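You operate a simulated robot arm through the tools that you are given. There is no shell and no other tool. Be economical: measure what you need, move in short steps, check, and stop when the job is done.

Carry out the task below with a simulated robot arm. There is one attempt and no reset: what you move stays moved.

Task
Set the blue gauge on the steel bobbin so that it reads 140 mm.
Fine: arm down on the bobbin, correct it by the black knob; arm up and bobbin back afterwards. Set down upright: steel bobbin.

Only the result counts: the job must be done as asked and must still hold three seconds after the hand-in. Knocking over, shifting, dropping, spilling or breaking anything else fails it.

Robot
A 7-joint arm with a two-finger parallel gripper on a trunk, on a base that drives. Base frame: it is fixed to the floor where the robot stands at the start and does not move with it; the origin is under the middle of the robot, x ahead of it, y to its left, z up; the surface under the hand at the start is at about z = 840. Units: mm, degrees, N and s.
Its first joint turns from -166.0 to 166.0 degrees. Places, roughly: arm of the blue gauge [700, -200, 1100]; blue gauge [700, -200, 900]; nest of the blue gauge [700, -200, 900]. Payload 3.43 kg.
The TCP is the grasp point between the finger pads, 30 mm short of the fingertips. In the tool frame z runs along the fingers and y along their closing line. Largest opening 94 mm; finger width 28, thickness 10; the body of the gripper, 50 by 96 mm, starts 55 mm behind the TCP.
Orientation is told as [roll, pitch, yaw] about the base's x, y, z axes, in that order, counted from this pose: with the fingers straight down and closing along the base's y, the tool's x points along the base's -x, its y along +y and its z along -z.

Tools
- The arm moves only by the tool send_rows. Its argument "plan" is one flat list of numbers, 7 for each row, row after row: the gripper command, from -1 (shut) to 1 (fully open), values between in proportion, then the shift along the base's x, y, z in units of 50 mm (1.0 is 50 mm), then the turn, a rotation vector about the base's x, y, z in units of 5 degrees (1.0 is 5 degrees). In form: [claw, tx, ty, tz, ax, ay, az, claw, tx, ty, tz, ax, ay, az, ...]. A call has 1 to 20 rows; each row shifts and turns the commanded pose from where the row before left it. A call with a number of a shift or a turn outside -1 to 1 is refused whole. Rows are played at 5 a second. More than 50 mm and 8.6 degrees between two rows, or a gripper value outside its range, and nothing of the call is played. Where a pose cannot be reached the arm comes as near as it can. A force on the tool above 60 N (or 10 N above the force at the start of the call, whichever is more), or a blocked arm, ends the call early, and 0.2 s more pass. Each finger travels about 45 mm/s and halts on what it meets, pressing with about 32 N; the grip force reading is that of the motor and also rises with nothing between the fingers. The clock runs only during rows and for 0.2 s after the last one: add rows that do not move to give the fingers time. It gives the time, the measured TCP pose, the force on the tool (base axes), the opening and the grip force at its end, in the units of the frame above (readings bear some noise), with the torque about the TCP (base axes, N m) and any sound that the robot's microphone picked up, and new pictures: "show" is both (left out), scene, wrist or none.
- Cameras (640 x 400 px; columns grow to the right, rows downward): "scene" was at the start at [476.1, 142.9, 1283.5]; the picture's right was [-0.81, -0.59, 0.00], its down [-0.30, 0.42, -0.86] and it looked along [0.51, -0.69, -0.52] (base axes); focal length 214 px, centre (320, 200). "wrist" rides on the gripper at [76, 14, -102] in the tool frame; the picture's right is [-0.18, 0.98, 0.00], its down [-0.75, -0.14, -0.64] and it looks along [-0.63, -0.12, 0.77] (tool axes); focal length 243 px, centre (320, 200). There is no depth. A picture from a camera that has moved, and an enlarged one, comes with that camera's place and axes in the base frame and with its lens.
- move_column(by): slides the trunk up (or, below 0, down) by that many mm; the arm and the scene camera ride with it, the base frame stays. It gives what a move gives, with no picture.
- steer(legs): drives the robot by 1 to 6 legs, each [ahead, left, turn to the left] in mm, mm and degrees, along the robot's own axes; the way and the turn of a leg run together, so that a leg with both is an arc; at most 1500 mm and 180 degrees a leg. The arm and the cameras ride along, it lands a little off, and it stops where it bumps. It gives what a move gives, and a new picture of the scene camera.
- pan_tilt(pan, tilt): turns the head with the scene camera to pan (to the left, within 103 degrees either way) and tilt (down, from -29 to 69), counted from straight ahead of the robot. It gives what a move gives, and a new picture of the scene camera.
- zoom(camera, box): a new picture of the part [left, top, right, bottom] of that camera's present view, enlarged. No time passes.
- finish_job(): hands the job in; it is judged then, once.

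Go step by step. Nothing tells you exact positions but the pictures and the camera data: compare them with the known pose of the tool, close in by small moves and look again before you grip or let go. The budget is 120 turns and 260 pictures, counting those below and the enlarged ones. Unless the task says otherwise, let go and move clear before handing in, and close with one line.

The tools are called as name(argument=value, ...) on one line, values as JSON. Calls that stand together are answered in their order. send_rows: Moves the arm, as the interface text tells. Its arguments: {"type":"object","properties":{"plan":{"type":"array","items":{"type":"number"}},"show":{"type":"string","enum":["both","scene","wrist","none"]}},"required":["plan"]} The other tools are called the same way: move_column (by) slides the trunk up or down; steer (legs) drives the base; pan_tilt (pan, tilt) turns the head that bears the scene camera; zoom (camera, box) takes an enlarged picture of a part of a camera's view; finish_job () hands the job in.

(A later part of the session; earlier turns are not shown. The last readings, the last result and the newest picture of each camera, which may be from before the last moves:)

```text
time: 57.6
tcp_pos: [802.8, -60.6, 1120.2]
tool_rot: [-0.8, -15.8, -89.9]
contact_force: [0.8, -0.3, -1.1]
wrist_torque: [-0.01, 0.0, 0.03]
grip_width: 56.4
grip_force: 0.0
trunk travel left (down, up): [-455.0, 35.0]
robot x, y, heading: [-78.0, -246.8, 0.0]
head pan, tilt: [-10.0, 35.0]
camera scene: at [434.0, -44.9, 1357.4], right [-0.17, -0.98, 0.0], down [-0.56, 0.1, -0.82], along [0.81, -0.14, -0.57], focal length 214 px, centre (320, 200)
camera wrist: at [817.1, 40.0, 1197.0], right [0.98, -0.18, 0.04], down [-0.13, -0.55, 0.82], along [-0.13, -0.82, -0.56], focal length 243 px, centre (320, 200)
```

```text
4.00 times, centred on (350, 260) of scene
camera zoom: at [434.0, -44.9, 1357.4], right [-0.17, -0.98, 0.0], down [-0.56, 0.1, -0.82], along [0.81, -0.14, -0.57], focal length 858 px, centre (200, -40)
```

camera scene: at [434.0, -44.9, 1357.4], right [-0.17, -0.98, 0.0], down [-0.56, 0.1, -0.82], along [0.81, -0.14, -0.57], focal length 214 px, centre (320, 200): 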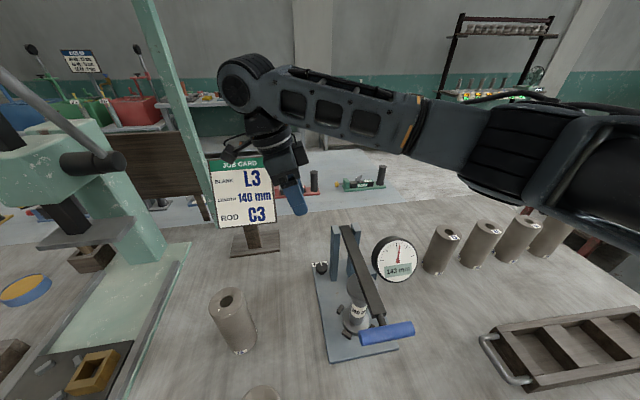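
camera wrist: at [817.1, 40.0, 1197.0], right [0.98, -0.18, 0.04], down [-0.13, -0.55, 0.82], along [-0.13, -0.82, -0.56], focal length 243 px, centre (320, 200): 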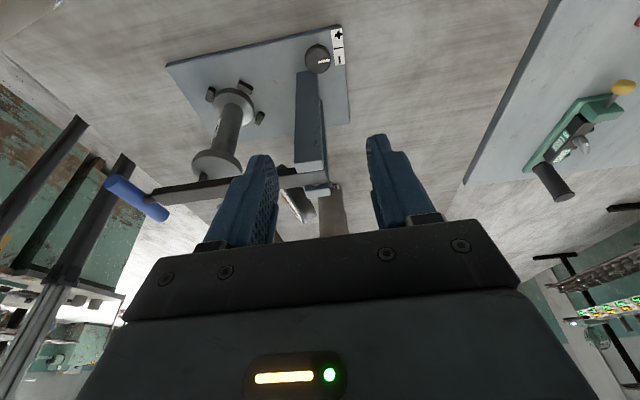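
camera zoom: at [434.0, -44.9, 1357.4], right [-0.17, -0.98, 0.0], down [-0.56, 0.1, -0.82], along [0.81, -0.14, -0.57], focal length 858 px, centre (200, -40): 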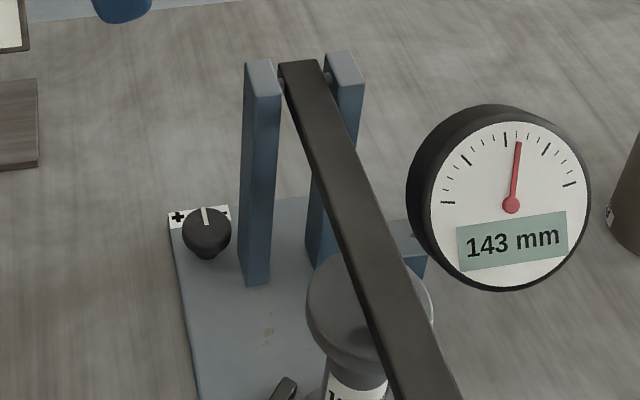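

Knob: centre about [799,-112], ~33 mm across, top z≈883; "−" lies on the −y side, so I need a clockwise turn seen from above. I'll approach it with the hand leaning 20° away from the post.

send_rows(plan=[0.2, -0.04, -0.2, -0.7, -0.4, 0, 0, 0.2, -0.04, -0.2, -0.8, -0.4, 0, 0, 0.2, 0, -0.2, -0.9, 0, 0, 0, 0.2, 0, -0.25, -0.9, 0, 0, 0, 0.2, 0, -0.07, -0.5, 0, 0, 0, 0.2, 0, 0, 0, 0, 0, 0])

zoom(camera="scene", box=[290, 210, 410, 310])

```text
time: 59.0
tcp_pos: [797.4, -105.5, 931.3]
tool_rot: [-0.8, -19.7, -89.9]
contact_force: [0.1, 0.1, 0.0]
wrist_torque: [0.02, 0.02, 0.01]
grip_width: 56.6
grip_force: 0.1
trunk travel left (down, up): [-455.0, 35.0]
robot x, y, heading: [-74.5, -242.3, 0.0]
head pan, tilt: [-10.0, 35.0]
camera scene: at [434.0, -45.1, 1357.4], right [-0.17, -0.98, 0.0], down [-0.56, 0.1, -0.82], along [0.81, -0.14, -0.57], focal length 214 px, centre (320, 200)
camera wrist: at [812.3, 0.5, 1001.5], right [0.98, -0.18, 0.05], down [-0.13, -0.49, 0.86], along [-0.13, -0.85, -0.51], focal length 243 px, centre (320, 200)
```

scene: 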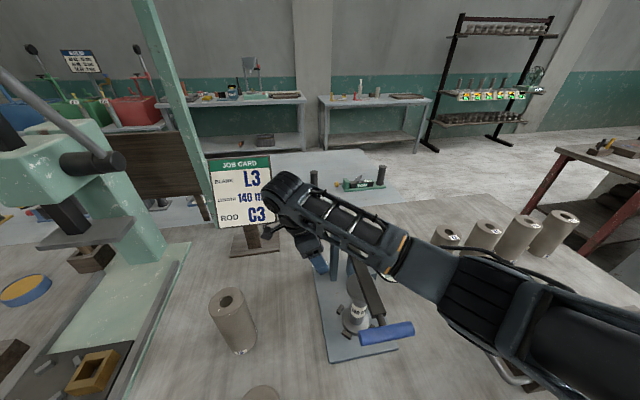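
wrist: 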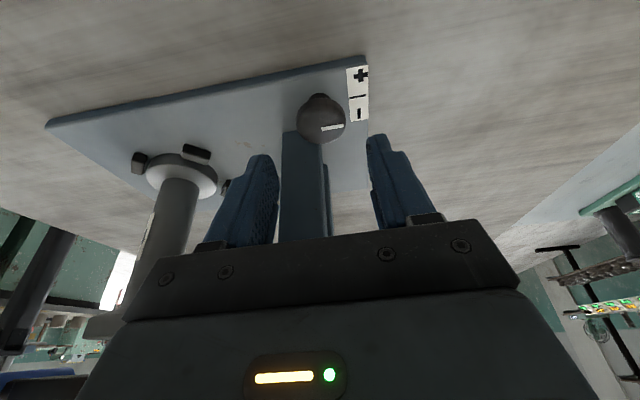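

```text
4.00 times, centred on (350, 260) of scene
camera zoom: at [434.0, -45.1, 1357.4], right [-0.17, -0.98, 0.0], down [-0.56, 0.1, -0.82], along [0.81, -0.14, -0.57], focal length 858 px, centre (200, -40)
```

zoom: 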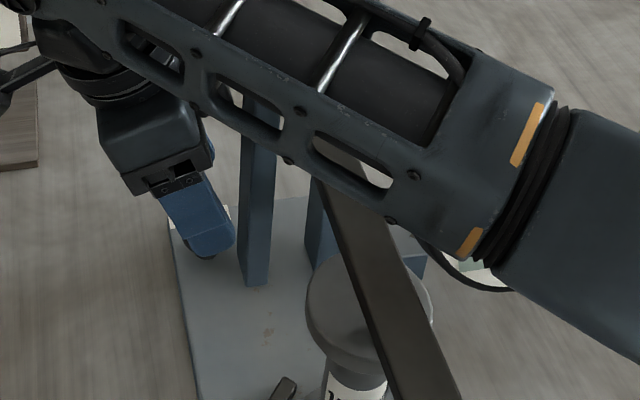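

Alignment looks right. I'll lower onto the knob in two steps.

send_rows(plan=[0.2, 0.03, 0, -0.4, 0, 0, 0, 0.2, 0, 0, -0.4, 0, 0, 0, 0.2, 0, 0, 0, 0, 0, 0])

zoom(camera="wrist", box=[220, 80, 420, 220])

zoom(camera="scene", box=[290, 210, 410, 310])

```text
time: 59.9
tcp_pos: [806.3, -111.6, 902.8]
tool_rot: [0.5, -19.6, -90.6]
contact_force: [-12.6, 35.0, 7.2]
wrist_torque: [-2.61, -0.75, -0.71]
grip_width: 56.3
grip_force: 0.0
trunk travel left (down, up): [-455.0, 35.0]
robot x, y, heading: [-76.4, -247.0, 0.0]
head pan, tilt: [-10.0, 35.0]
camera scene: at [433.0, -48.7, 1360.5], right [-0.17, -0.98, 0.0], down [-0.56, 0.1, -0.82], along [0.81, -0.14, -0.57], focal length 214 px, centre (320, 200)
camera wrist: at [821.0, -5.7, 974.4], right [0.98, -0.18, 0.07], down [-0.15, -0.49, 0.86], along [-0.12, -0.85, -0.51], focal length 243 px, centre (320, 200)
```

scene: 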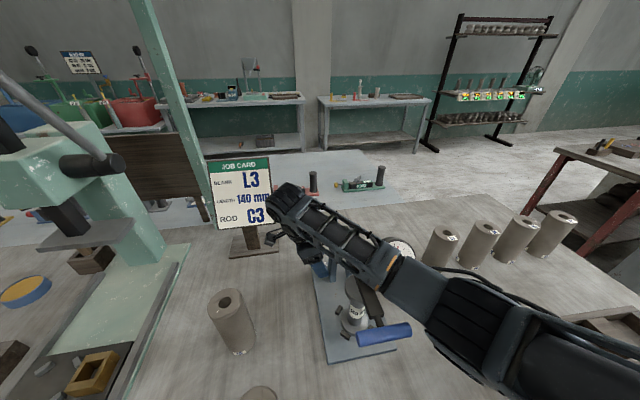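
wrist: 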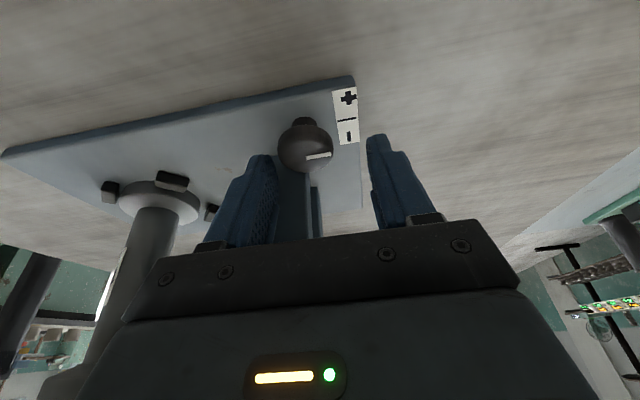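

```text
2.86 times, centred on (320, 150) of wrist
camera zoom: at [821.0, -5.7, 974.4], right [0.98, -0.18, 0.07], down [-0.15, -0.49, 0.86], along [-0.12, -0.85, -0.51], focal length 693 px, centre (320, 343)
```

zoom: 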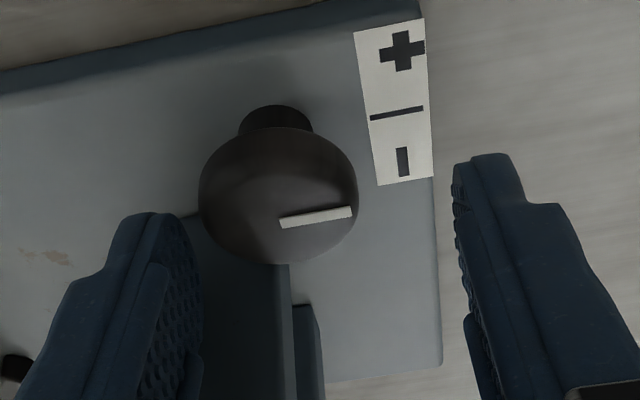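

```text
4.00 times, centred on (350, 260) of scene
camera zoom: at [433.0, -48.7, 1360.5], right [-0.17, -0.98, 0.0], down [-0.56, 0.1, -0.82], along [0.81, -0.14, -0.57], focal length 858 px, centre (200, -40)
```

zoom: 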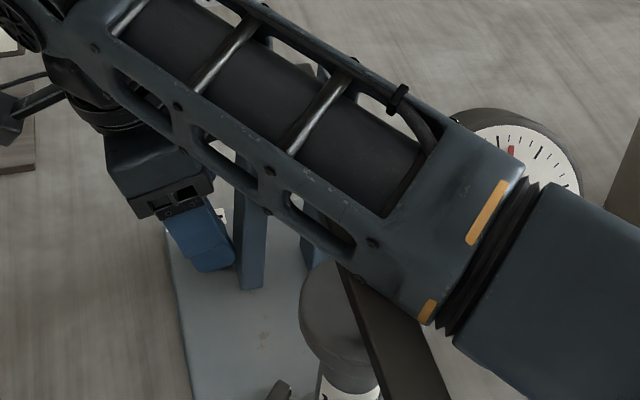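

The gripper body touched the post. I'll back off up and away at once and check the gauge.

send_rows(plan=[0.2, 0, 0.2, 0.2, 0, 0, 0, 0.2, 0, 0.3, 0.6, 0, 0, 0, 0.2, 0, 0.4, 0.9, 0, 0, 0, 0.2, 0, 0.4, 0.9, 0, 0, 0, 0.2, 0, 0.3, 0.9, 0, 0, 0])

zoom(camera="scene", box=[290, 210, 410, 310])

zoom(camera="wrist", box=[120, 0, 420, 180])

```text
time: 60.1
tcp_pos: [807.8, -110.7, 904.0]
tool_rot: [0.9, -18.9, -90.8]
contact_force: [-11.1, 35.0, -12.5]
wrist_torque: [-2.2, -1.0, -0.7]
grip_width: 56.4
grip_force: 0.0
trunk travel left (down, up): [-455.0, 35.0]
robot x, y, heading: [-79.9, -247.5, 0.1]
head pan, tilt: [-10.0, 35.0]
stopped in row 1: the force on the tool passed its limit at 104 N (the readings are from after the stop); the commanded pose is now the measured one
camera scene: at [431.6, -48.7, 1358.1], right [-0.18, -0.98, 0.0], down [-0.56, 0.1, -0.82], along [0.81, -0.14, -0.57], focal length 214 px, centre (320, 200)
camera wrist: at [822.2, -5.8, 977.3], right [0.98, -0.19, 0.07], down [-0.16, -0.5, 0.85], along [-0.12, -0.84, -0.52], focal length 243 px, centre (320, 200)
```

scene: 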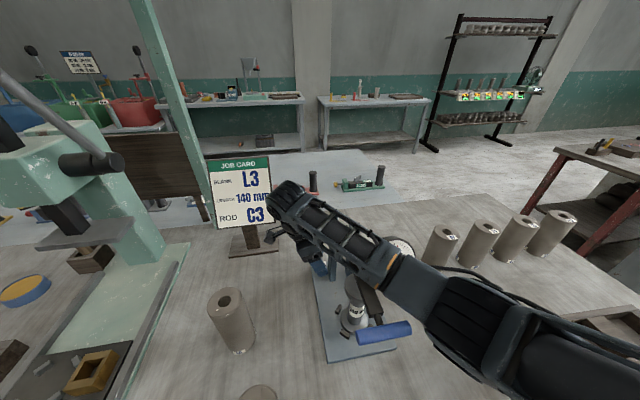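
wrist: 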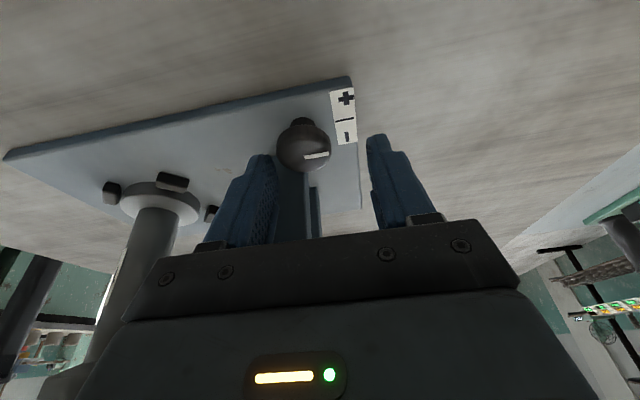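

```text
4.00 times, centred on (350, 260) of scene
camera zoom: at [431.6, -48.7, 1358.1], right [-0.18, -0.98, 0.0], down [-0.56, 0.1, -0.82], along [0.81, -0.14, -0.57], focal length 858 px, centre (200, -40)
```

zoom: 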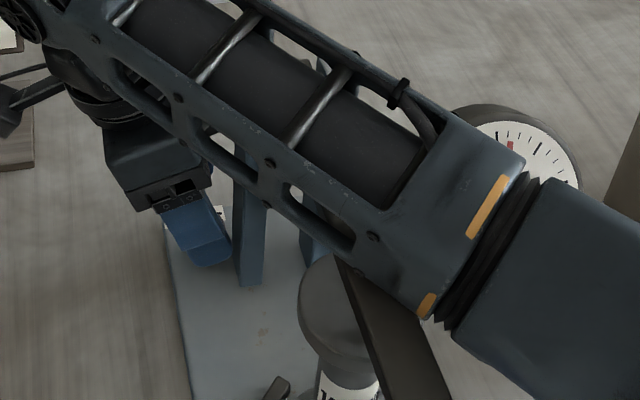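

```text
2.13 times, centred on (270, 90) of wrist
camera zoom: at [822.2, -5.8, 977.3], right [0.98, -0.19, 0.07], down [-0.16, -0.5, 0.85], along [-0.12, -0.84, -0.52], focal length 518 px, centre (427, 435)
```

zoom: 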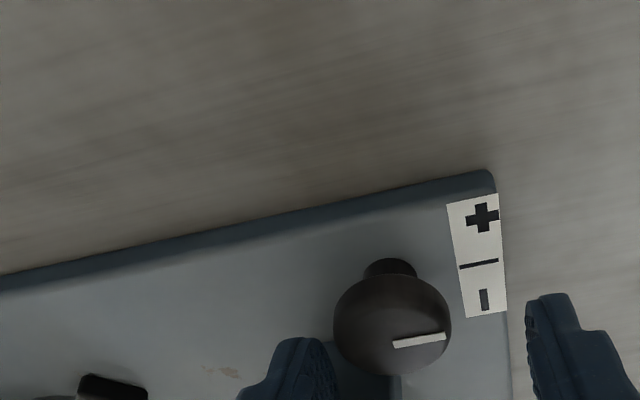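

The forearm is probably resting on the gauge's bar while reaching across it. I'll raise the trunk straight up to free everything.

move_column(by=30)

zoom(camera="scene", box=[290, 210, 410, 310])

```text
time: 60.9
tcp_pos: [807.4, -108.4, 929.6]
tool_rot: [0.2, -19.3, -90.8]
contact_force: [0.0, 0.0, 0.7]
wrist_torque: [-0.04, 0.0, 0.0]
grip_width: 56.4
grip_force: 0.0
trunk travel left (down, up): [-485.0, 5.0]
robot x, y, heading: [-75.8, -246.2, -0.1]
head pan, tilt: [-10.0, 35.0]
```

```text
4.00 times, centred on (350, 260) of scene
camera zoom: at [434.7, -45.8, 1387.1], right [-0.17, -0.98, 0.0], down [-0.56, 0.1, -0.82], along [0.81, -0.14, -0.57], focal length 858 px, centre (200, -40)
```

zoom: 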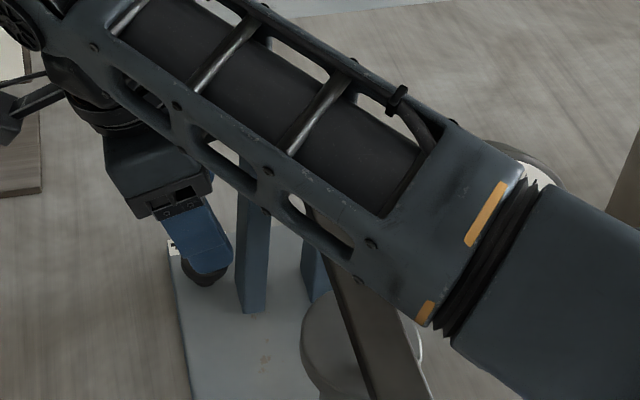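

Forces are zero now. I'll raise the hand further and inspect the gauge.

send_rows(plan=[0.2, 0, 0.05, 0.9, 0, 0, 0, 0.2, 0, 0.2, 0.9, 0, 0, 0, 0.2, 0, 0.2, 0.9, 0, 0, 0, 0.2, 0, 0.2, 0.9, 0, 0, 0, 0.2, 0, 0.2, 0.9, 0, 0, 0, 0.2, 0, 0, 0.9, 0, 0, 0, 0.2, 0, 0, 0, 0, 0, 0])

zoom(camera="scene", box=[290, 230, 430, 370])

zoom(camera="wrist", box=[120, 0, 420, 180])

```text
time: 62.5
tcp_pos: [807.2, -65.5, 1199.5]
tool_rot: [0.2, -19.2, -90.7]
contact_force: [0.1, -1.0, 0.4]
wrist_torque: [-0.02, 0.0, 0.01]
grip_width: 56.6
grip_force: 0.1
trunk travel left (down, up): [-485.0, 5.0]
robot x, y, heading: [-76.3, -248.8, -0.1]
head pan, tilt: [-10.0, 35.0]
camera scene: at [434.5, -46.1, 1387.4], right [-0.17, -0.98, 0.0], down [-0.56, 0.1, -0.82], along [0.81, -0.14, -0.57], focal length 214 px, centre (320, 200)
camera wrist: at [823.4, 39.6, 1271.1], right [0.98, -0.18, 0.07], down [-0.15, -0.5, 0.85], along [-0.13, -0.85, -0.52], focal length 243 px, centre (320, 200)
```

scene: 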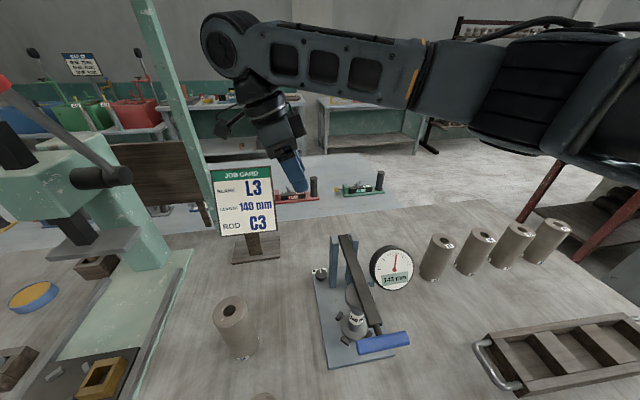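
wrist: 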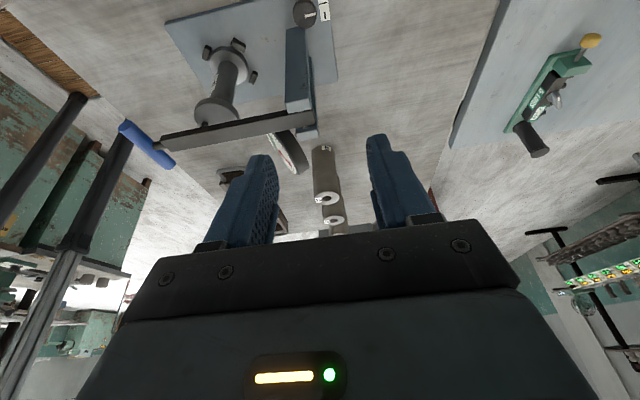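

```text
2.86 times, centred on (360, 300) of scene
camera zoom: at [434.5, -46.1, 1387.4], right [-0.17, -0.98, 0.0], down [-0.56, 0.1, -0.82], along [0.81, -0.14, -0.57], focal length 613 px, centre (206, -86)
```

zoom: 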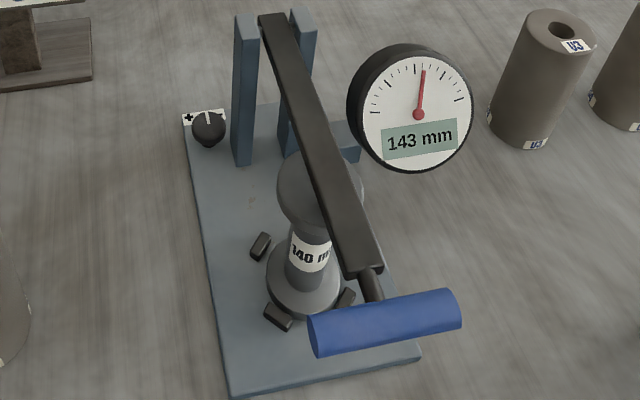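

```text
2.13 times, centred on (270, 90) of wrist
camera zoom: at [823.4, 39.6, 1271.1], right [0.98, -0.18, 0.07], down [-0.15, -0.5, 0.85], along [-0.13, -0.85, -0.52], focal length 518 px, centre (427, 435)
```

zoom: 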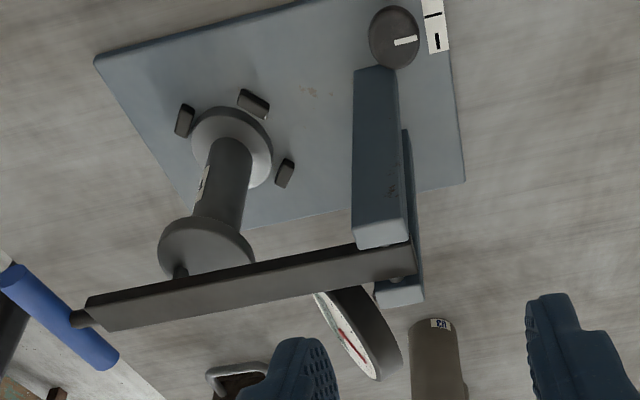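

The gauge is unmoved, still at 143 with the bobbin seated. To keep the forearm off it, I'll reach the knob from a base position further left; first I'll pull the hand in.

send_rows(plan=[0.2, -0.6, -0.7, 0.3, 0, 0, 0, 0.2, -0.6, -0.7, 0.3, 0, 0, 0, 0.2, -0.6, -0.7, 0.3, 0, 0, 0, 0.2, -0.6, -0.7, 0, 0, 0, 0, 0.2, 0, -0.7, 0, 0, 0, 0], show="none")

```text
time: 63.7
tcp_pos: [686.7, -238.9, 1245.0]
tool_rot: [0.3, -19.3, -90.7]
contact_force: [-0.1, 0.7, 0.5]
wrist_torque: [-0.01, 0.02, -0.01]
grip_width: 56.1
grip_force: 0.2
trunk travel left (down, up): [-485.0, 5.0]
robot x, y, heading: [-74.2, -250.6, 0.1]
head pan, tilt: [-10.0, 35.0]
```

steer(legs=[[0, 200, 0]])

pan_tilt(pan=10, tilt=20)

```text
time: 65.3
tcp_pos: [686.3, -35.3, 1245.5]
tool_rot: [0.3, -19.2, -90.8]
contact_force: [0.2, -0.2, 0.0]
wrist_torque: [0.03, 0.02, 0.02]
grip_width: 56.0
grip_force: 0.1
trunk travel left (down, up): [-485.0, 5.0]
robot x, y, heading: [-77.8, -41.8, 0.2]
head pan, tilt: [-10.0, 35.0]
camera scene: at [434.9, 157.1, 1387.4], right [-0.17, -0.98, 0.0], down [-0.56, 0.1, -0.82], along [0.81, -0.14, -0.57], focal length 214 px, centre (320, 200)
```

scene: 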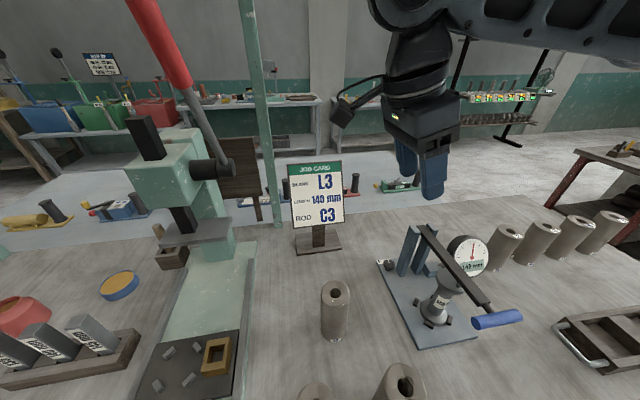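

```text
time: 66.1
tcp_pos: [686.8, -35.3, 1245.1]
tool_rot: [0.4, -19.3, -90.7]
contact_force: [-0.1, 0.5, 0.3]
wrist_torque: [0.0, 0.01, 0.01]
grip_width: 56.5
grip_force: 0.0
trunk travel left (down, up): [-485.0, 5.0]
robot x, y, heading: [-74.9, -38.8, -0.0]
head pan, tilt: [10.0, 20.0]
camera scene: at [439.9, 188.7, 1411.2], right [0.17, -0.99, 0.0], down [-0.34, -0.06, -0.94], along [0.93, 0.16, -0.34], focal length 214 px, centre (320, 200)
```

scene: 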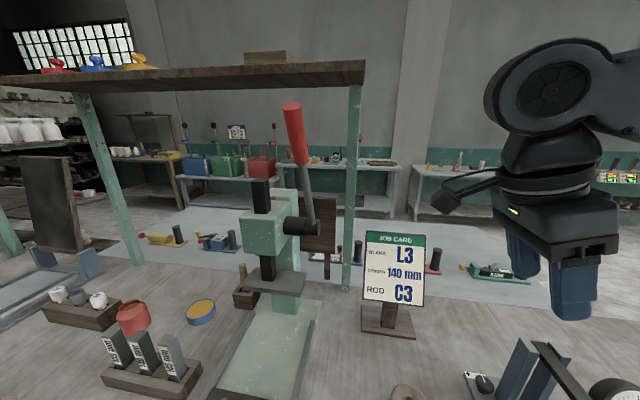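

The press lever on the left is at about [776,271,1350], so I'll bring the hand right before moving the base further left.

send_rows(plan=[0.2, -0.2, -0.8, 0, 0, 0, 0, 0.2, -0.2, -0.8, 0, 0, 0, 0, 0.2, 0, -0.6, 0, 0, 0, 0], show="none")

```text
time: 66.9
tcp_pos: [666.8, -146.3, 1245.4]
tool_rot: [0.3, -19.2, -90.6]
contact_force: [0.1, 0.2, 0.0]
wrist_torque: [-0.03, 0.0, 0.01]
grip_width: 56.2
grip_force: 0.0
trunk travel left (down, up): [-485.0, 5.0]
robot x, y, heading: [-75.3, -45.6, -0.1]
head pan, tilt: [10.0, 20.0]
```

steer(legs=[[0, 180, 0]])

pan_tilt(pan=-40, tilt=35)

```text
time: 68.4
tcp_pos: [667.6, 33.1, 1244.9]
tool_rot: [0.3, -19.1, -90.5]
contact_force: [-1.2, -0.2, -0.4]
wrist_torque: [0.01, 0.0, 0.0]
grip_width: 56.6
grip_force: 0.0
trunk travel left (down, up): [-485.0, 5.0]
robot x, y, heading: [-74.8, 135.2, 0.1]
head pan, tilt: [10.0, 20.0]
camera scene: at [439.3, 366.4, 1411.3], right [0.18, -0.98, 0.0], down [-0.34, -0.06, -0.94], along [0.93, 0.16, -0.34], focal length 214 px, centre (320, 200)
```

scene: 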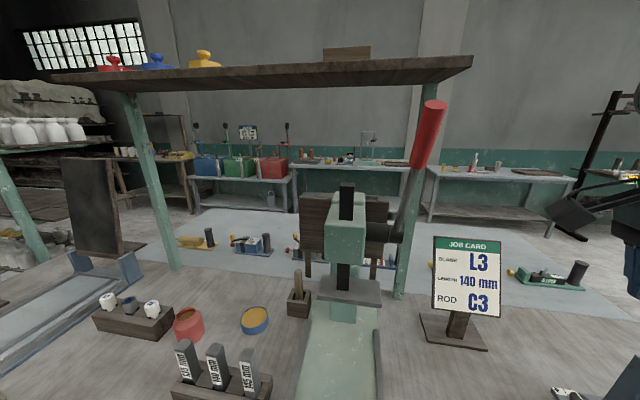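

```text
time: 69.6
tcp_pos: [666.9, 31.6, 1245.2]
tool_rot: [0.3, -19.2, -90.6]
contact_force: [0.3, -0.4, -0.4]
wrist_torque: [0.01, 0.02, -0.03]
grip_width: 56.5
grip_force: 0.0
trunk travel left (down, up): [-485.0, 5.0]
robot x, y, heading: [-75.6, 131.2, -0.2]
head pan, tilt: [-40.0, 35.0]
camera scene: at [415.2, 293.8, 1387.4], right [-0.64, -0.77, 0.0], down [-0.44, 0.37, -0.82], along [0.63, -0.53, -0.57], focal length 214 px, centre (320, 200)
```

scene: 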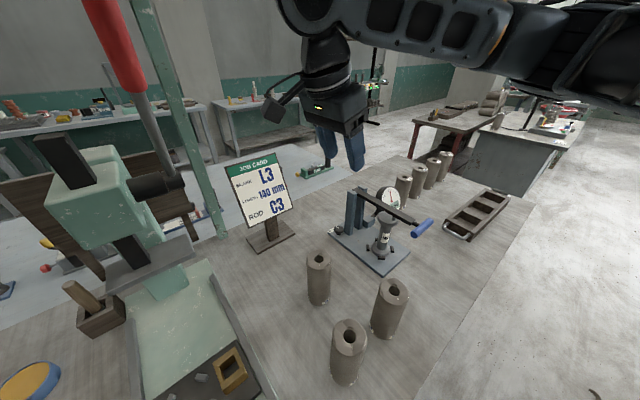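

Good view. I'll bring the hand toward the knob with more lean (30°) so the body stays off the post.

send_rows(plan=[0.2, 0.66, -0.4, -0.3, -0.74, 0, 0, 0.2, 0.66, -0.4, -0.4, -0.74, 0, 0, 0.2, 0.66, -0.4, -0.5, -0.74, 0, 0, 0.2, 0.66, -0.4, -0.5, 0, 0, 0, 0.2, 0, 0, -0.8, 0, 0, 0, 0.2, 0, 0, 0, 0, 0, 0])

zoom(camera="wrist", box=[220, 0, 420, 130])

zoom(camera="scene", box=[310, 160, 450, 280])

```text
time: 71.0
tcp_pos: [801.6, -46.7, 1120.5]
tool_rot: [0.4, -30.3, -90.6]
contact_force: [0.4, 0.7, 0.2]
wrist_torque: [0.02, 0.0, -0.02]
grip_width: 56.4
grip_force: 0.1
trunk travel left (down, up): [-485.0, 5.0]
robot x, y, heading: [-73.5, 132.4, -0.1]
head pan, tilt: [-40.0, 35.0]
camera scene: at [415.2, 293.8, 1387.4], right [-0.64, -0.77, 0.0], down [-0.44, 0.37, -0.82], along [0.63, -0.53, -0.57], focal length 214 px, centre (320, 200)
camera wrist: at [815.3, 70.8, 1170.8], right [0.98, -0.17, 0.1], down [-0.15, -0.33, 0.93], along [-0.12, -0.93, -0.34], focal length 243 px, centre (320, 200)
```

scene: 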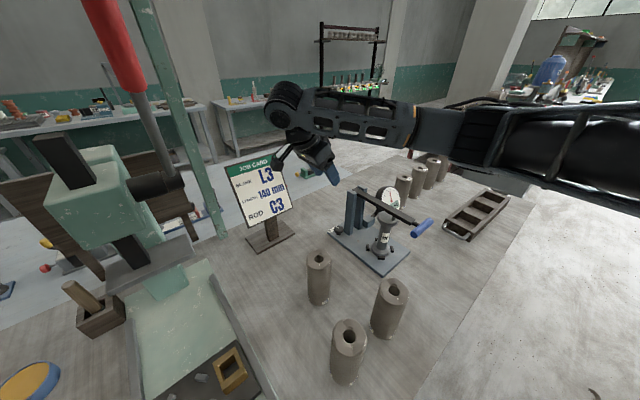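
wrist: 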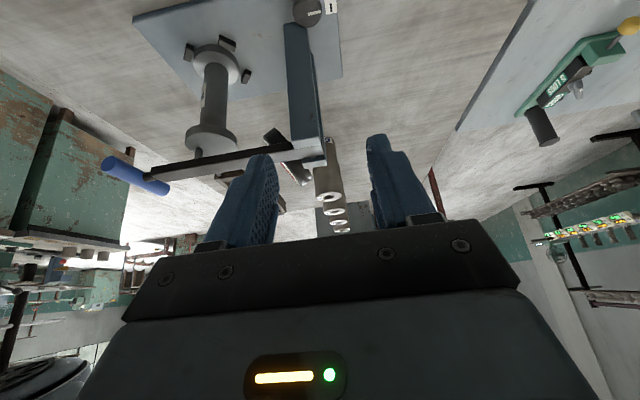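

```text
3.08 times, centred on (320, 65) of wrist
camera zoom: at [815.3, 70.8, 1170.8], right [0.98, -0.17, 0.1], down [-0.15, -0.33, 0.93], along [-0.12, -0.93, -0.34], focal length 746 px, centre (320, 615)
```

zoom: 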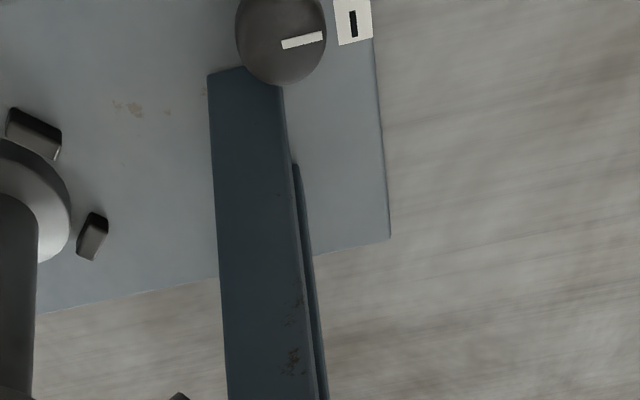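

```text
3.33 times, centred on (380, 220) of scene
camera zoom: at [415.2, 293.8, 1387.4], right [-0.64, -0.77, 0.0], down [-0.44, 0.37, -0.82], along [0.63, -0.53, -0.57], focal length 715 px, centre (120, 133)
```

zoom: 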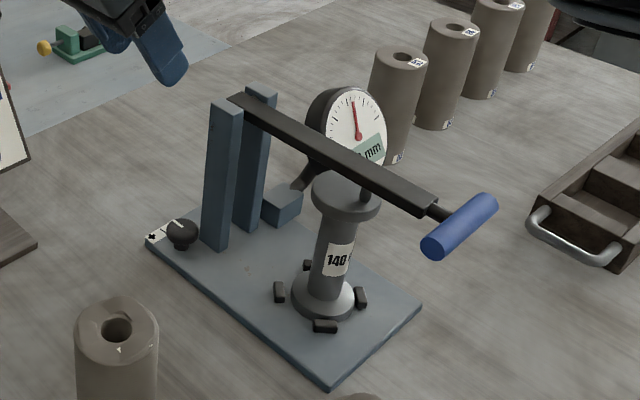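

The forearm would still come close to the handle end. I'll raise the hand, shift it right and move the base another 130 mm left.

send_rows(plan=[0.2, 0, 0, 0.9, 0, 0, 0, 0.2, -0.3, -0.8, 0.5, 0, 0, 0, 0.2, -0.4, -0.8, 0, 0, 0, 0, 0.2, -0.4, -0.8, 0, 0, 0, 0], show="none")

```text
time: 72.0
tcp_pos: [740.7, -166.3, 1191.6]
tool_rot: [0.5, -30.4, -90.4]
contact_force: [-0.7, 0.4, -0.2]
wrist_torque: [0.0, -0.01, -0.04]
grip_width: 56.4
grip_force: 0.0
trunk travel left (down, up): [-485.0, 5.0]
robot x, y, heading: [-75.8, 129.8, 0.1]
head pan, tilt: [-40.0, 35.0]
```

steer(legs=[[0, 130, 0]])

```text
time: 73.3
tcp_pos: [741.8, -37.4, 1191.0]
tool_rot: [0.4, -30.3, -90.7]
contact_force: [-0.3, 0.1, -1.2]
wrist_torque: [0.0, 0.01, -0.01]
grip_width: 56.5
grip_force: 0.0
trunk travel left (down, up): [-485.0, 5.0]
robot x, y, heading: [-73.8, 266.0, -0.2]
head pan, tilt: [-40.0, 35.0]
camera scene: at [415.2, 423.6, 1387.4], right [-0.64, -0.77, 0.0], down [-0.44, 0.37, -0.82], along [0.63, -0.53, -0.57], focal length 214 px, centre (320, 200)
```

scene: 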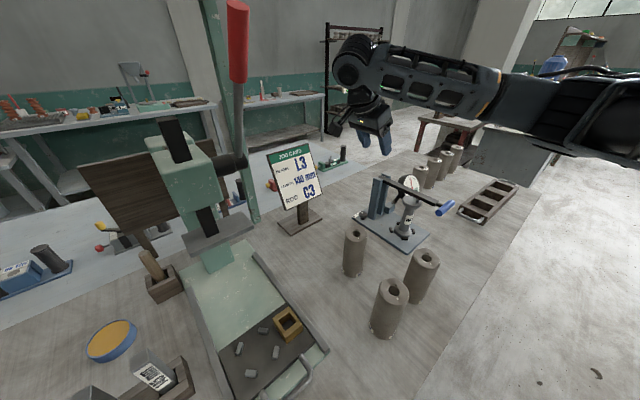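

send_rows(plan=[0.2, 0.57, -0.1, -0.5, 0, 0, 0, 0.2, 0.57, -0.1, -0.5, 0, 0, 0, 0.2, 0, -0.1, -0.9, 0, 0, 0, 0.2, 0, -0.2, -0.9, 0, 0, 0, 0.2, 0, -0.3, -0.9, 0, 0, 0, 0.2, 0, 0, 0, 0, 0, 0])

zoom(camera="scene", box=[320, 120, 480, 260])

zoom(camera="wrist", box=[220, 0, 420, 130])

```text
time: 74.7
tcp_pos: [796.1, -79.3, 1005.4]
tool_rot: [0.4, -30.3, -90.7]
contact_force: [-0.2, 0.2, -0.5]
wrist_torque: [0.03, 0.0, 0.05]
grip_width: 56.1
grip_force: 0.0
trunk travel left (down, up): [-485.0, 5.0]
robot x, y, heading: [-72.7, 264.9, 0.2]
head pan, tilt: [-40.0, 35.0]
camera scene: at [415.2, 423.8, 1387.4], right [-0.64, -0.77, 0.0], down [-0.44, 0.37, -0.82], along [0.63, -0.53, -0.57], focal length 214 px, centre (320, 200)
camera wrist: at [811.0, 37.5, 1055.9], right [0.98, -0.17, 0.1], down [-0.15, -0.32, 0.93], along [-0.12, -0.93, -0.34], focal length 243 px, centre (320, 200)
```

scene: 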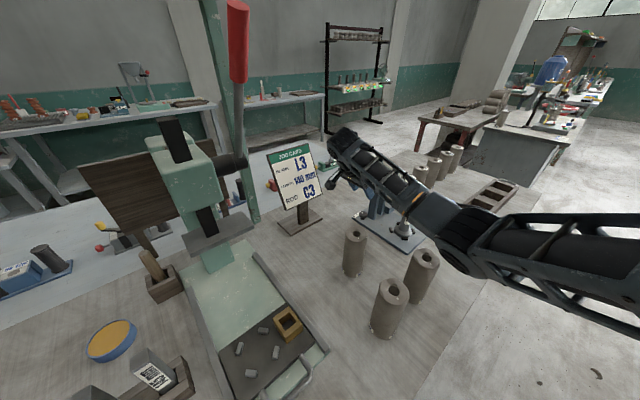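
wrist: 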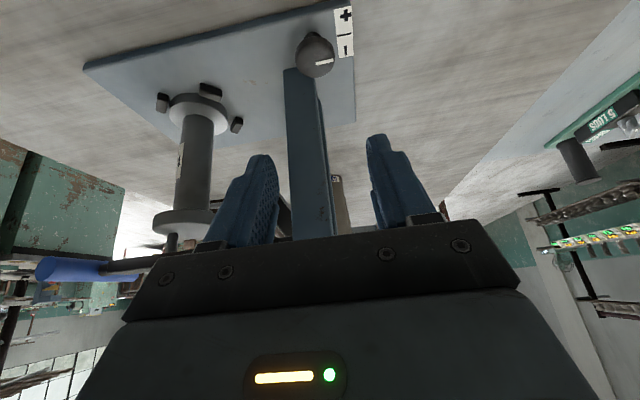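

```text
2.86 times, centred on (400, 190) of scene
camera zoom: at [415.2, 423.8, 1387.4], right [-0.64, -0.77, 0.0], down [-0.44, 0.37, -0.82], along [0.63, -0.53, -0.57], focal length 613 px, centre (91, 229)
```

zoom: 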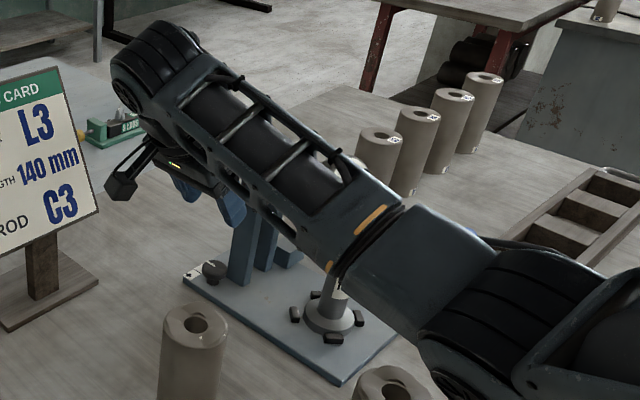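

```text
3.08 times, centred on (320, 65) of wrist
camera zoom: at [811.0, 37.5, 1055.9], right [0.98, -0.17, 0.1], down [-0.15, -0.32, 0.93], along [-0.12, -0.93, -0.34], focal length 746 px, centre (320, 615)
```

zoom: 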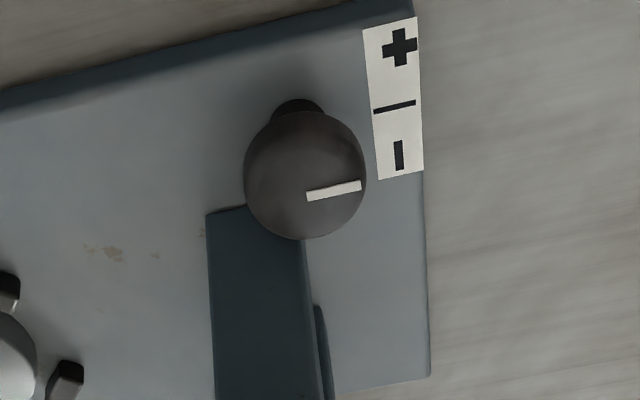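

From here the forearm clears the gauge, but the elbow hangs low over the blanks. I'll back the base ~55 mm so the arm is straighter and higher.

send_rows(plan=[0.2, 0, 0.2, 0.9, 0, 0, 0, 0.2, 0, 0.2, 0.6, 0, 0, 0], show="none")

```text
time: 75.3
tcp_pos: [798.8, -59.6, 1082.3]
tool_rot: [0.5, -30.3, -90.7]
contact_force: [-0.2, 0.0, -0.5]
wrist_torque: [0.03, 0.0, 0.02]
grip_width: 56.2
grip_force: 0.1
trunk travel left (down, up): [-485.0, 5.0]
robot x, y, heading: [-75.7, 271.0, 0.1]
head pan, tilt: [-40.0, 35.0]
```

steer(legs=[[-55, 0, 0]])

send_rows(plan=[0.2, 0.4, -0.2, -0.5, 0, 0, 0, 0.2, 0.4, -0.2, -0.6, 0, 0, 0, 0.2, 0.3, -0.1, -0.5, 0, 0, 0, 0.2, 0, -0.1, 0, 0, 0, 0, 0.2, 0, 0, 0, 0, 0, 0])

zoom(camera="scene", box=[320, 120, 480, 260])

```text
time: 76.2
tcp_pos: [742.6, -56.9, 1082.6]
tool_rot: [0.5, -30.3, -90.5]
contact_force: [0.8, -0.1, 0.8]
wrist_torque: [-0.02, 0.05, 0.04]
grip_width: 56.2
grip_force: 0.1
trunk travel left (down, up): [-485.0, 5.0]
robot x, y, heading: [-127.9, 264.0, 0.1]
head pan, tilt: [-40.0, 35.0]
camera scene: at [360.2, 424.5, 1387.3], right [-0.64, -0.77, 0.0], down [-0.44, 0.37, -0.82], along [0.63, -0.53, -0.57], focal length 214 px, centre (320, 200)
```

scene: 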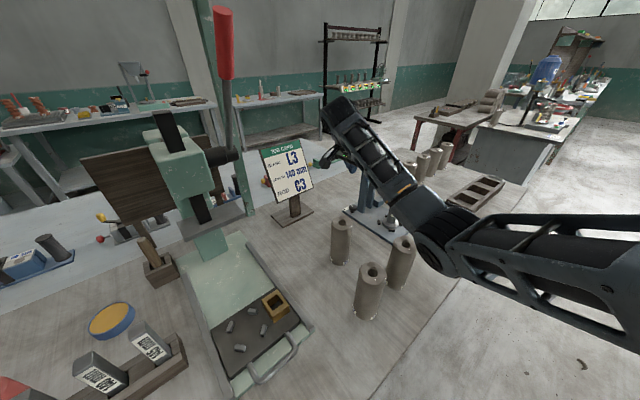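

```text
time: 77.4
tcp_pos: [797.2, -87.6, 1001.5]
tool_rot: [0.3, -30.3, -90.6]
contact_force: [0.5, 0.8, 0.5]
wrist_torque: [-0.02, 0.01, -0.01]
grip_width: 56.4
grip_force: 0.0
trunk travel left (down, up): [-485.0, 5.0]
robot x, y, heading: [-129.3, 262.6, 0.1]
head pan, tilt: [-40.0, 35.0]
camera scene: at [360.0, 424.6, 1387.4], right [-0.64, -0.77, 0.0], down [-0.44, 0.37, -0.82], along [0.63, -0.53, -0.57], focal length 214 px, centre (320, 200)
camera wrist: at [812.3, 29.5, 1052.1], right [0.98, -0.17, 0.1], down [-0.15, -0.33, 0.93], along [-0.12, -0.93, -0.34], focal length 243 px, centre (320, 200)
```

scene: 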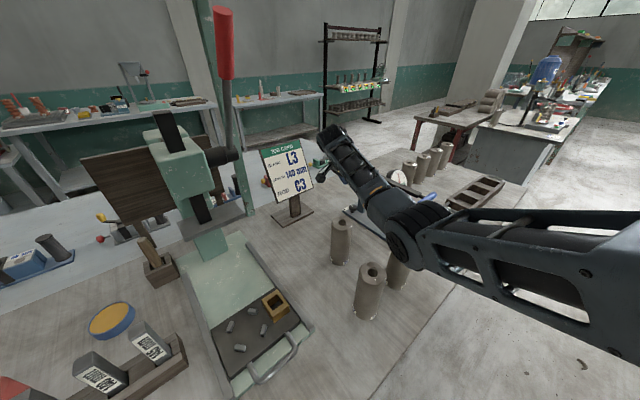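
wrist: 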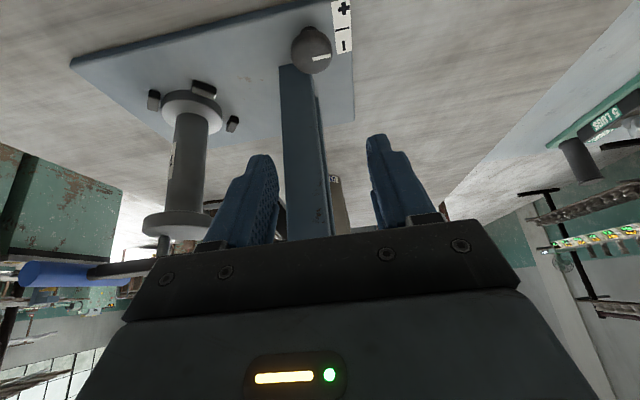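

```text
2.86 times, centred on (400, 190) of scene
camera zoom: at [360.0, 424.6, 1387.4], right [-0.64, -0.77, 0.0], down [-0.44, 0.37, -0.82], along [0.63, -0.53, -0.57], focal length 613 px, centre (91, 229)
```

zoom: 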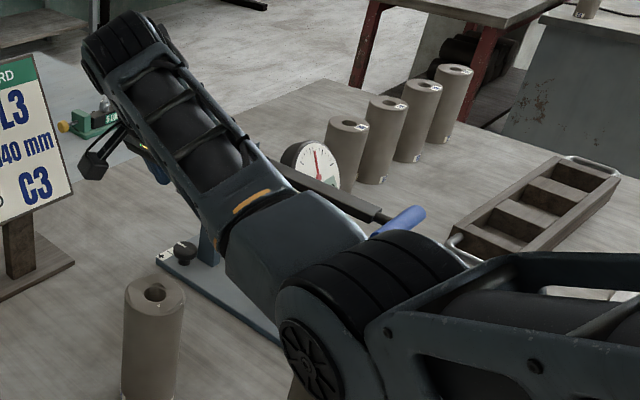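

The elbow hangs close above a blank. I'll raise, move the base back another 65 mm so the arm stretches out, and re-check.

send_rows(plan=[0.2, 0, 0.2, 0.9, 0, 0, 0, 0.2, 0, 0.2, 0.8, 0, 0, 0, 0.2, 0, 0.2, 0.8, 0, 0, 0], show="none")

```text
time: 78.2
tcp_pos: [795.6, -57.9, 1126.3]
tool_rot: [0.4, -30.4, -90.7]
contact_force: [-0.9, -0.6, 0.7]
wrist_torque: [0.0, -0.01, 0.04]
grip_width: 56.5
grip_force: 0.1
trunk travel left (down, up): [-485.0, 5.0]
robot x, y, heading: [-130.5, 263.6, 0.2]
head pan, tilt: [-40.0, 35.0]
```

steer(legs=[[-65, 0, 0]])

send_rows(plan=[0.2, 0.5, -0.1, -0.3, 0, 0, 0, 0.2, 0.5, -0.2, -0.5, 0, 0, 0, 0.2, 0.35, -0.1, -0.6, 0, 0, 0, 0.2, 0, 0, 0, 0, 0, 0])

zoom(camera="scene", box=[320, 120, 480, 260])

```text
time: 79.2
tcp_pos: [729.6, -59.2, 1126.4]
tool_rot: [0.4, -30.4, -90.6]
contact_force: [0.3, 0.1, -0.8]
wrist_torque: [0.0, 0.0, -0.03]
grip_width: 56.6
grip_force: 0.1
trunk travel left (down, up): [-485.0, 5.0]
robot x, y, heading: [-195.2, 263.8, 0.2]
head pan, tilt: [-40.0, 35.0]
camera scene: at [294.1, 424.0, 1387.3], right [-0.64, -0.77, 0.0], down [-0.44, 0.37, -0.82], along [0.63, -0.53, -0.57], focal length 214 px, centre (320, 200)
```

scene: 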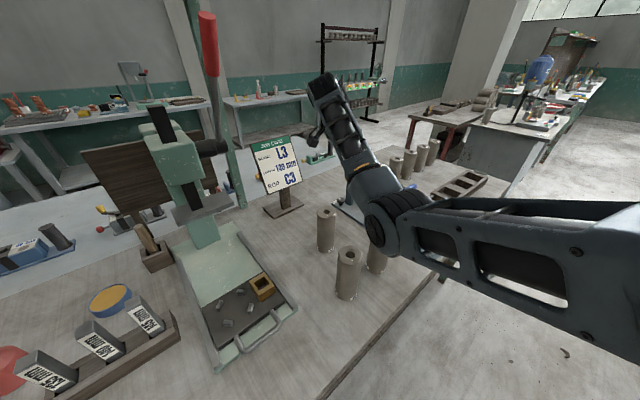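

```text
time: 80.2
tcp_pos: [798.6, -77.8, 1055.8]
tool_rot: [0.5, -30.3, -90.8]
contact_force: [-1.4, -0.6, -0.4]
wrist_torque: [0.01, 0.02, 0.02]
grip_width: 56.1
grip_force: 0.1
trunk travel left (down, up): [-485.0, 5.0]
robot x, y, heading: [-195.2, 263.2, 0.1]
head pan, tilt: [-40.0, 35.0]
camera scene: at [293.8, 424.1, 1387.4], right [-0.64, -0.77, 0.0], down [-0.44, 0.37, -0.82], along [0.63, -0.53, -0.57], focal length 214 px, centre (320, 200)
camera wrist: at [813.3, 39.2, 1106.1], right [0.98, -0.17, 0.1], down [-0.15, -0.32, 0.93], along [-0.12, -0.93, -0.34], focal length 243 px, centre (320, 200)
```

scene: 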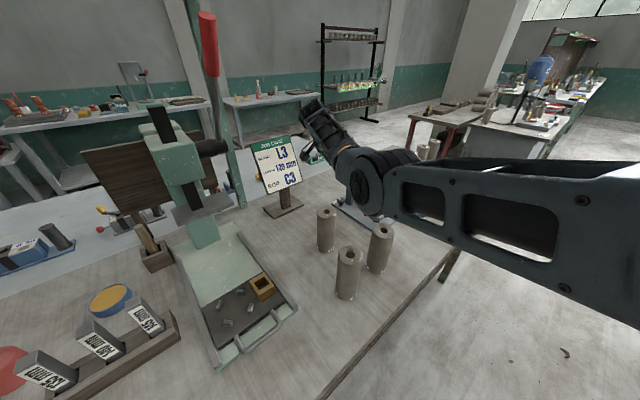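
wrist: 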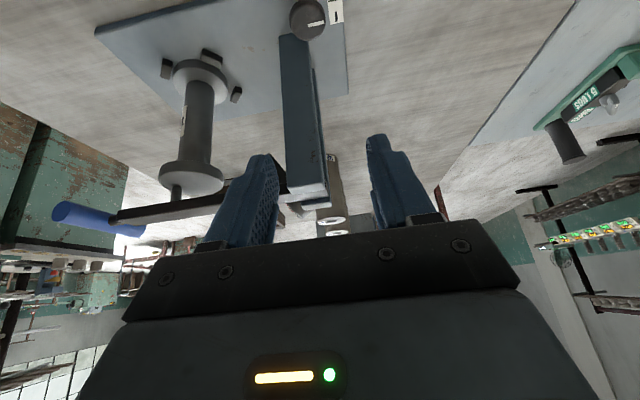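

```text
2.86 times, centred on (400, 190) of scene
camera zoom: at [293.8, 424.1, 1387.4], right [-0.64, -0.77, 0.0], down [-0.44, 0.37, -0.82], along [0.63, -0.53, -0.57], focal length 613 px, centre (91, 229)
```

zoom: 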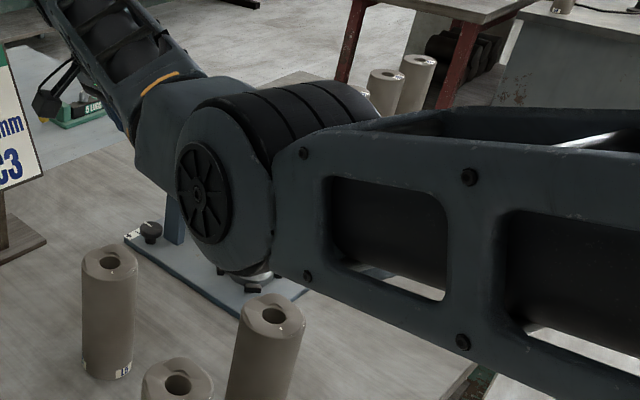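

The elbow is now high and clear. I'll lower toward the knob in steps.

send_rows(plan=[0.2, 0, -0.15, -0.8, 0, 0, 0, 0.2, 0, -0.15, -0.8, 0, 0, 0, 0.2, 0, -0.15, -0.7, 0, 0, 0, 0.2, 0, 0, 0, 0, 0, 0])

zoom(camera="wrist", box=[220, 30, 420, 160])

```text
time: 81.2
tcp_pos: [782.7, -96.7, 944.5]
tool_rot: [0.3, -30.3, -90.7]
contact_force: [0.1, -0.1, -1.2]
wrist_torque: [0.0, 0.03, -0.01]
grip_width: 56.5
grip_force: 0.0
out of reach, approached as far as the arm can: row 2, 3
trunk travel left (down, up): [-485.0, 5.0]
robot x, y, heading: [-196.4, 266.0, 0.2]
head pan, tilt: [-40.0, 35.0]
camera scene: at [293.8, 424.0, 1387.4], right [-0.64, -0.77, 0.0], down [-0.44, 0.37, -0.82], along [0.63, -0.53, -0.57], focal length 214 px, centre (320, 200)
camera wrist: at [797.6, 20.6, 994.5], right [0.98, -0.17, 0.1], down [-0.15, -0.33, 0.93], along [-0.12, -0.93, -0.34], focal length 243 px, centre (320, 200)
```

scene: 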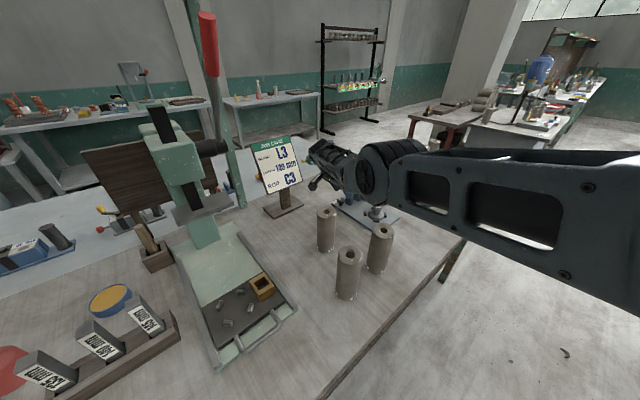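
wrist: 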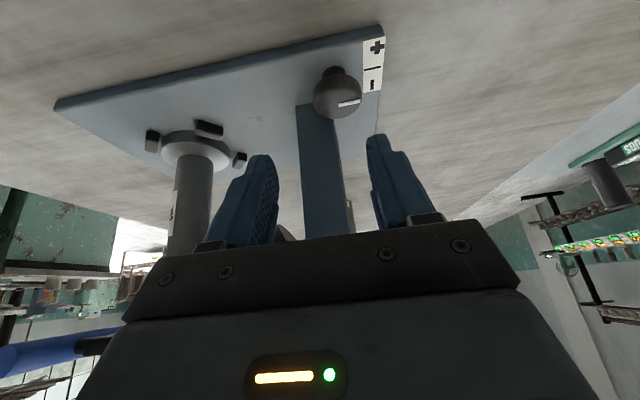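

```text
3.08 times, centred on (320, 95) of wrist
camera zoom: at [797.6, 20.6, 994.5], right [0.98, -0.17, 0.1], down [-0.15, -0.33, 0.93], along [-0.12, -0.93, -0.34], focal length 746 px, centre (320, 523)
```

zoom: 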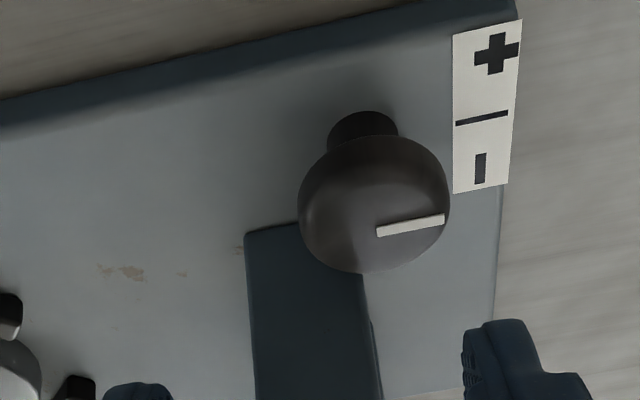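

I'm about 16 mm short of reach, so I'll drive forward 40 mm at this height.

steer(legs=[[40, 0, 0]])

```text
time: 82.1
tcp_pos: [823.5, -95.3, 944.9]
tool_rot: [0.4, -30.3, -90.7]
contact_force: [0.9, -0.2, 0.1]
wrist_torque: [0.0, 0.01, 0.0]
grip_width: 56.4
grip_force: 0.1
trunk travel left (down, up): [-485.0, 5.0]
robot x, y, heading: [-157.0, 260.4, 0.6]
head pan, tilt: [-40.0, 35.0]
camera scene: at [334.1, 424.2, 1387.5], right [-0.64, -0.77, 0.0], down [-0.44, 0.37, -0.82], along [0.63, -0.53, -0.57], focal length 214 px, centre (320, 200)
```

scene: 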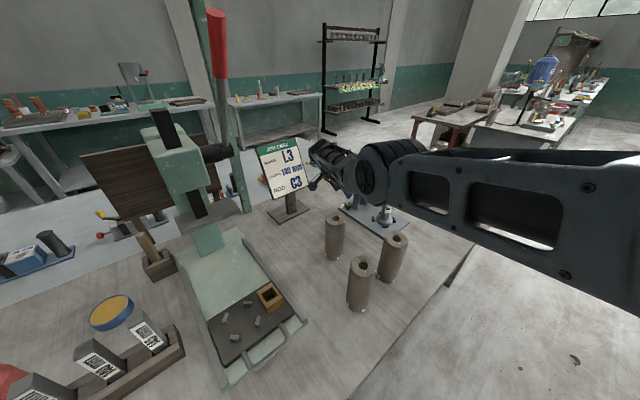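

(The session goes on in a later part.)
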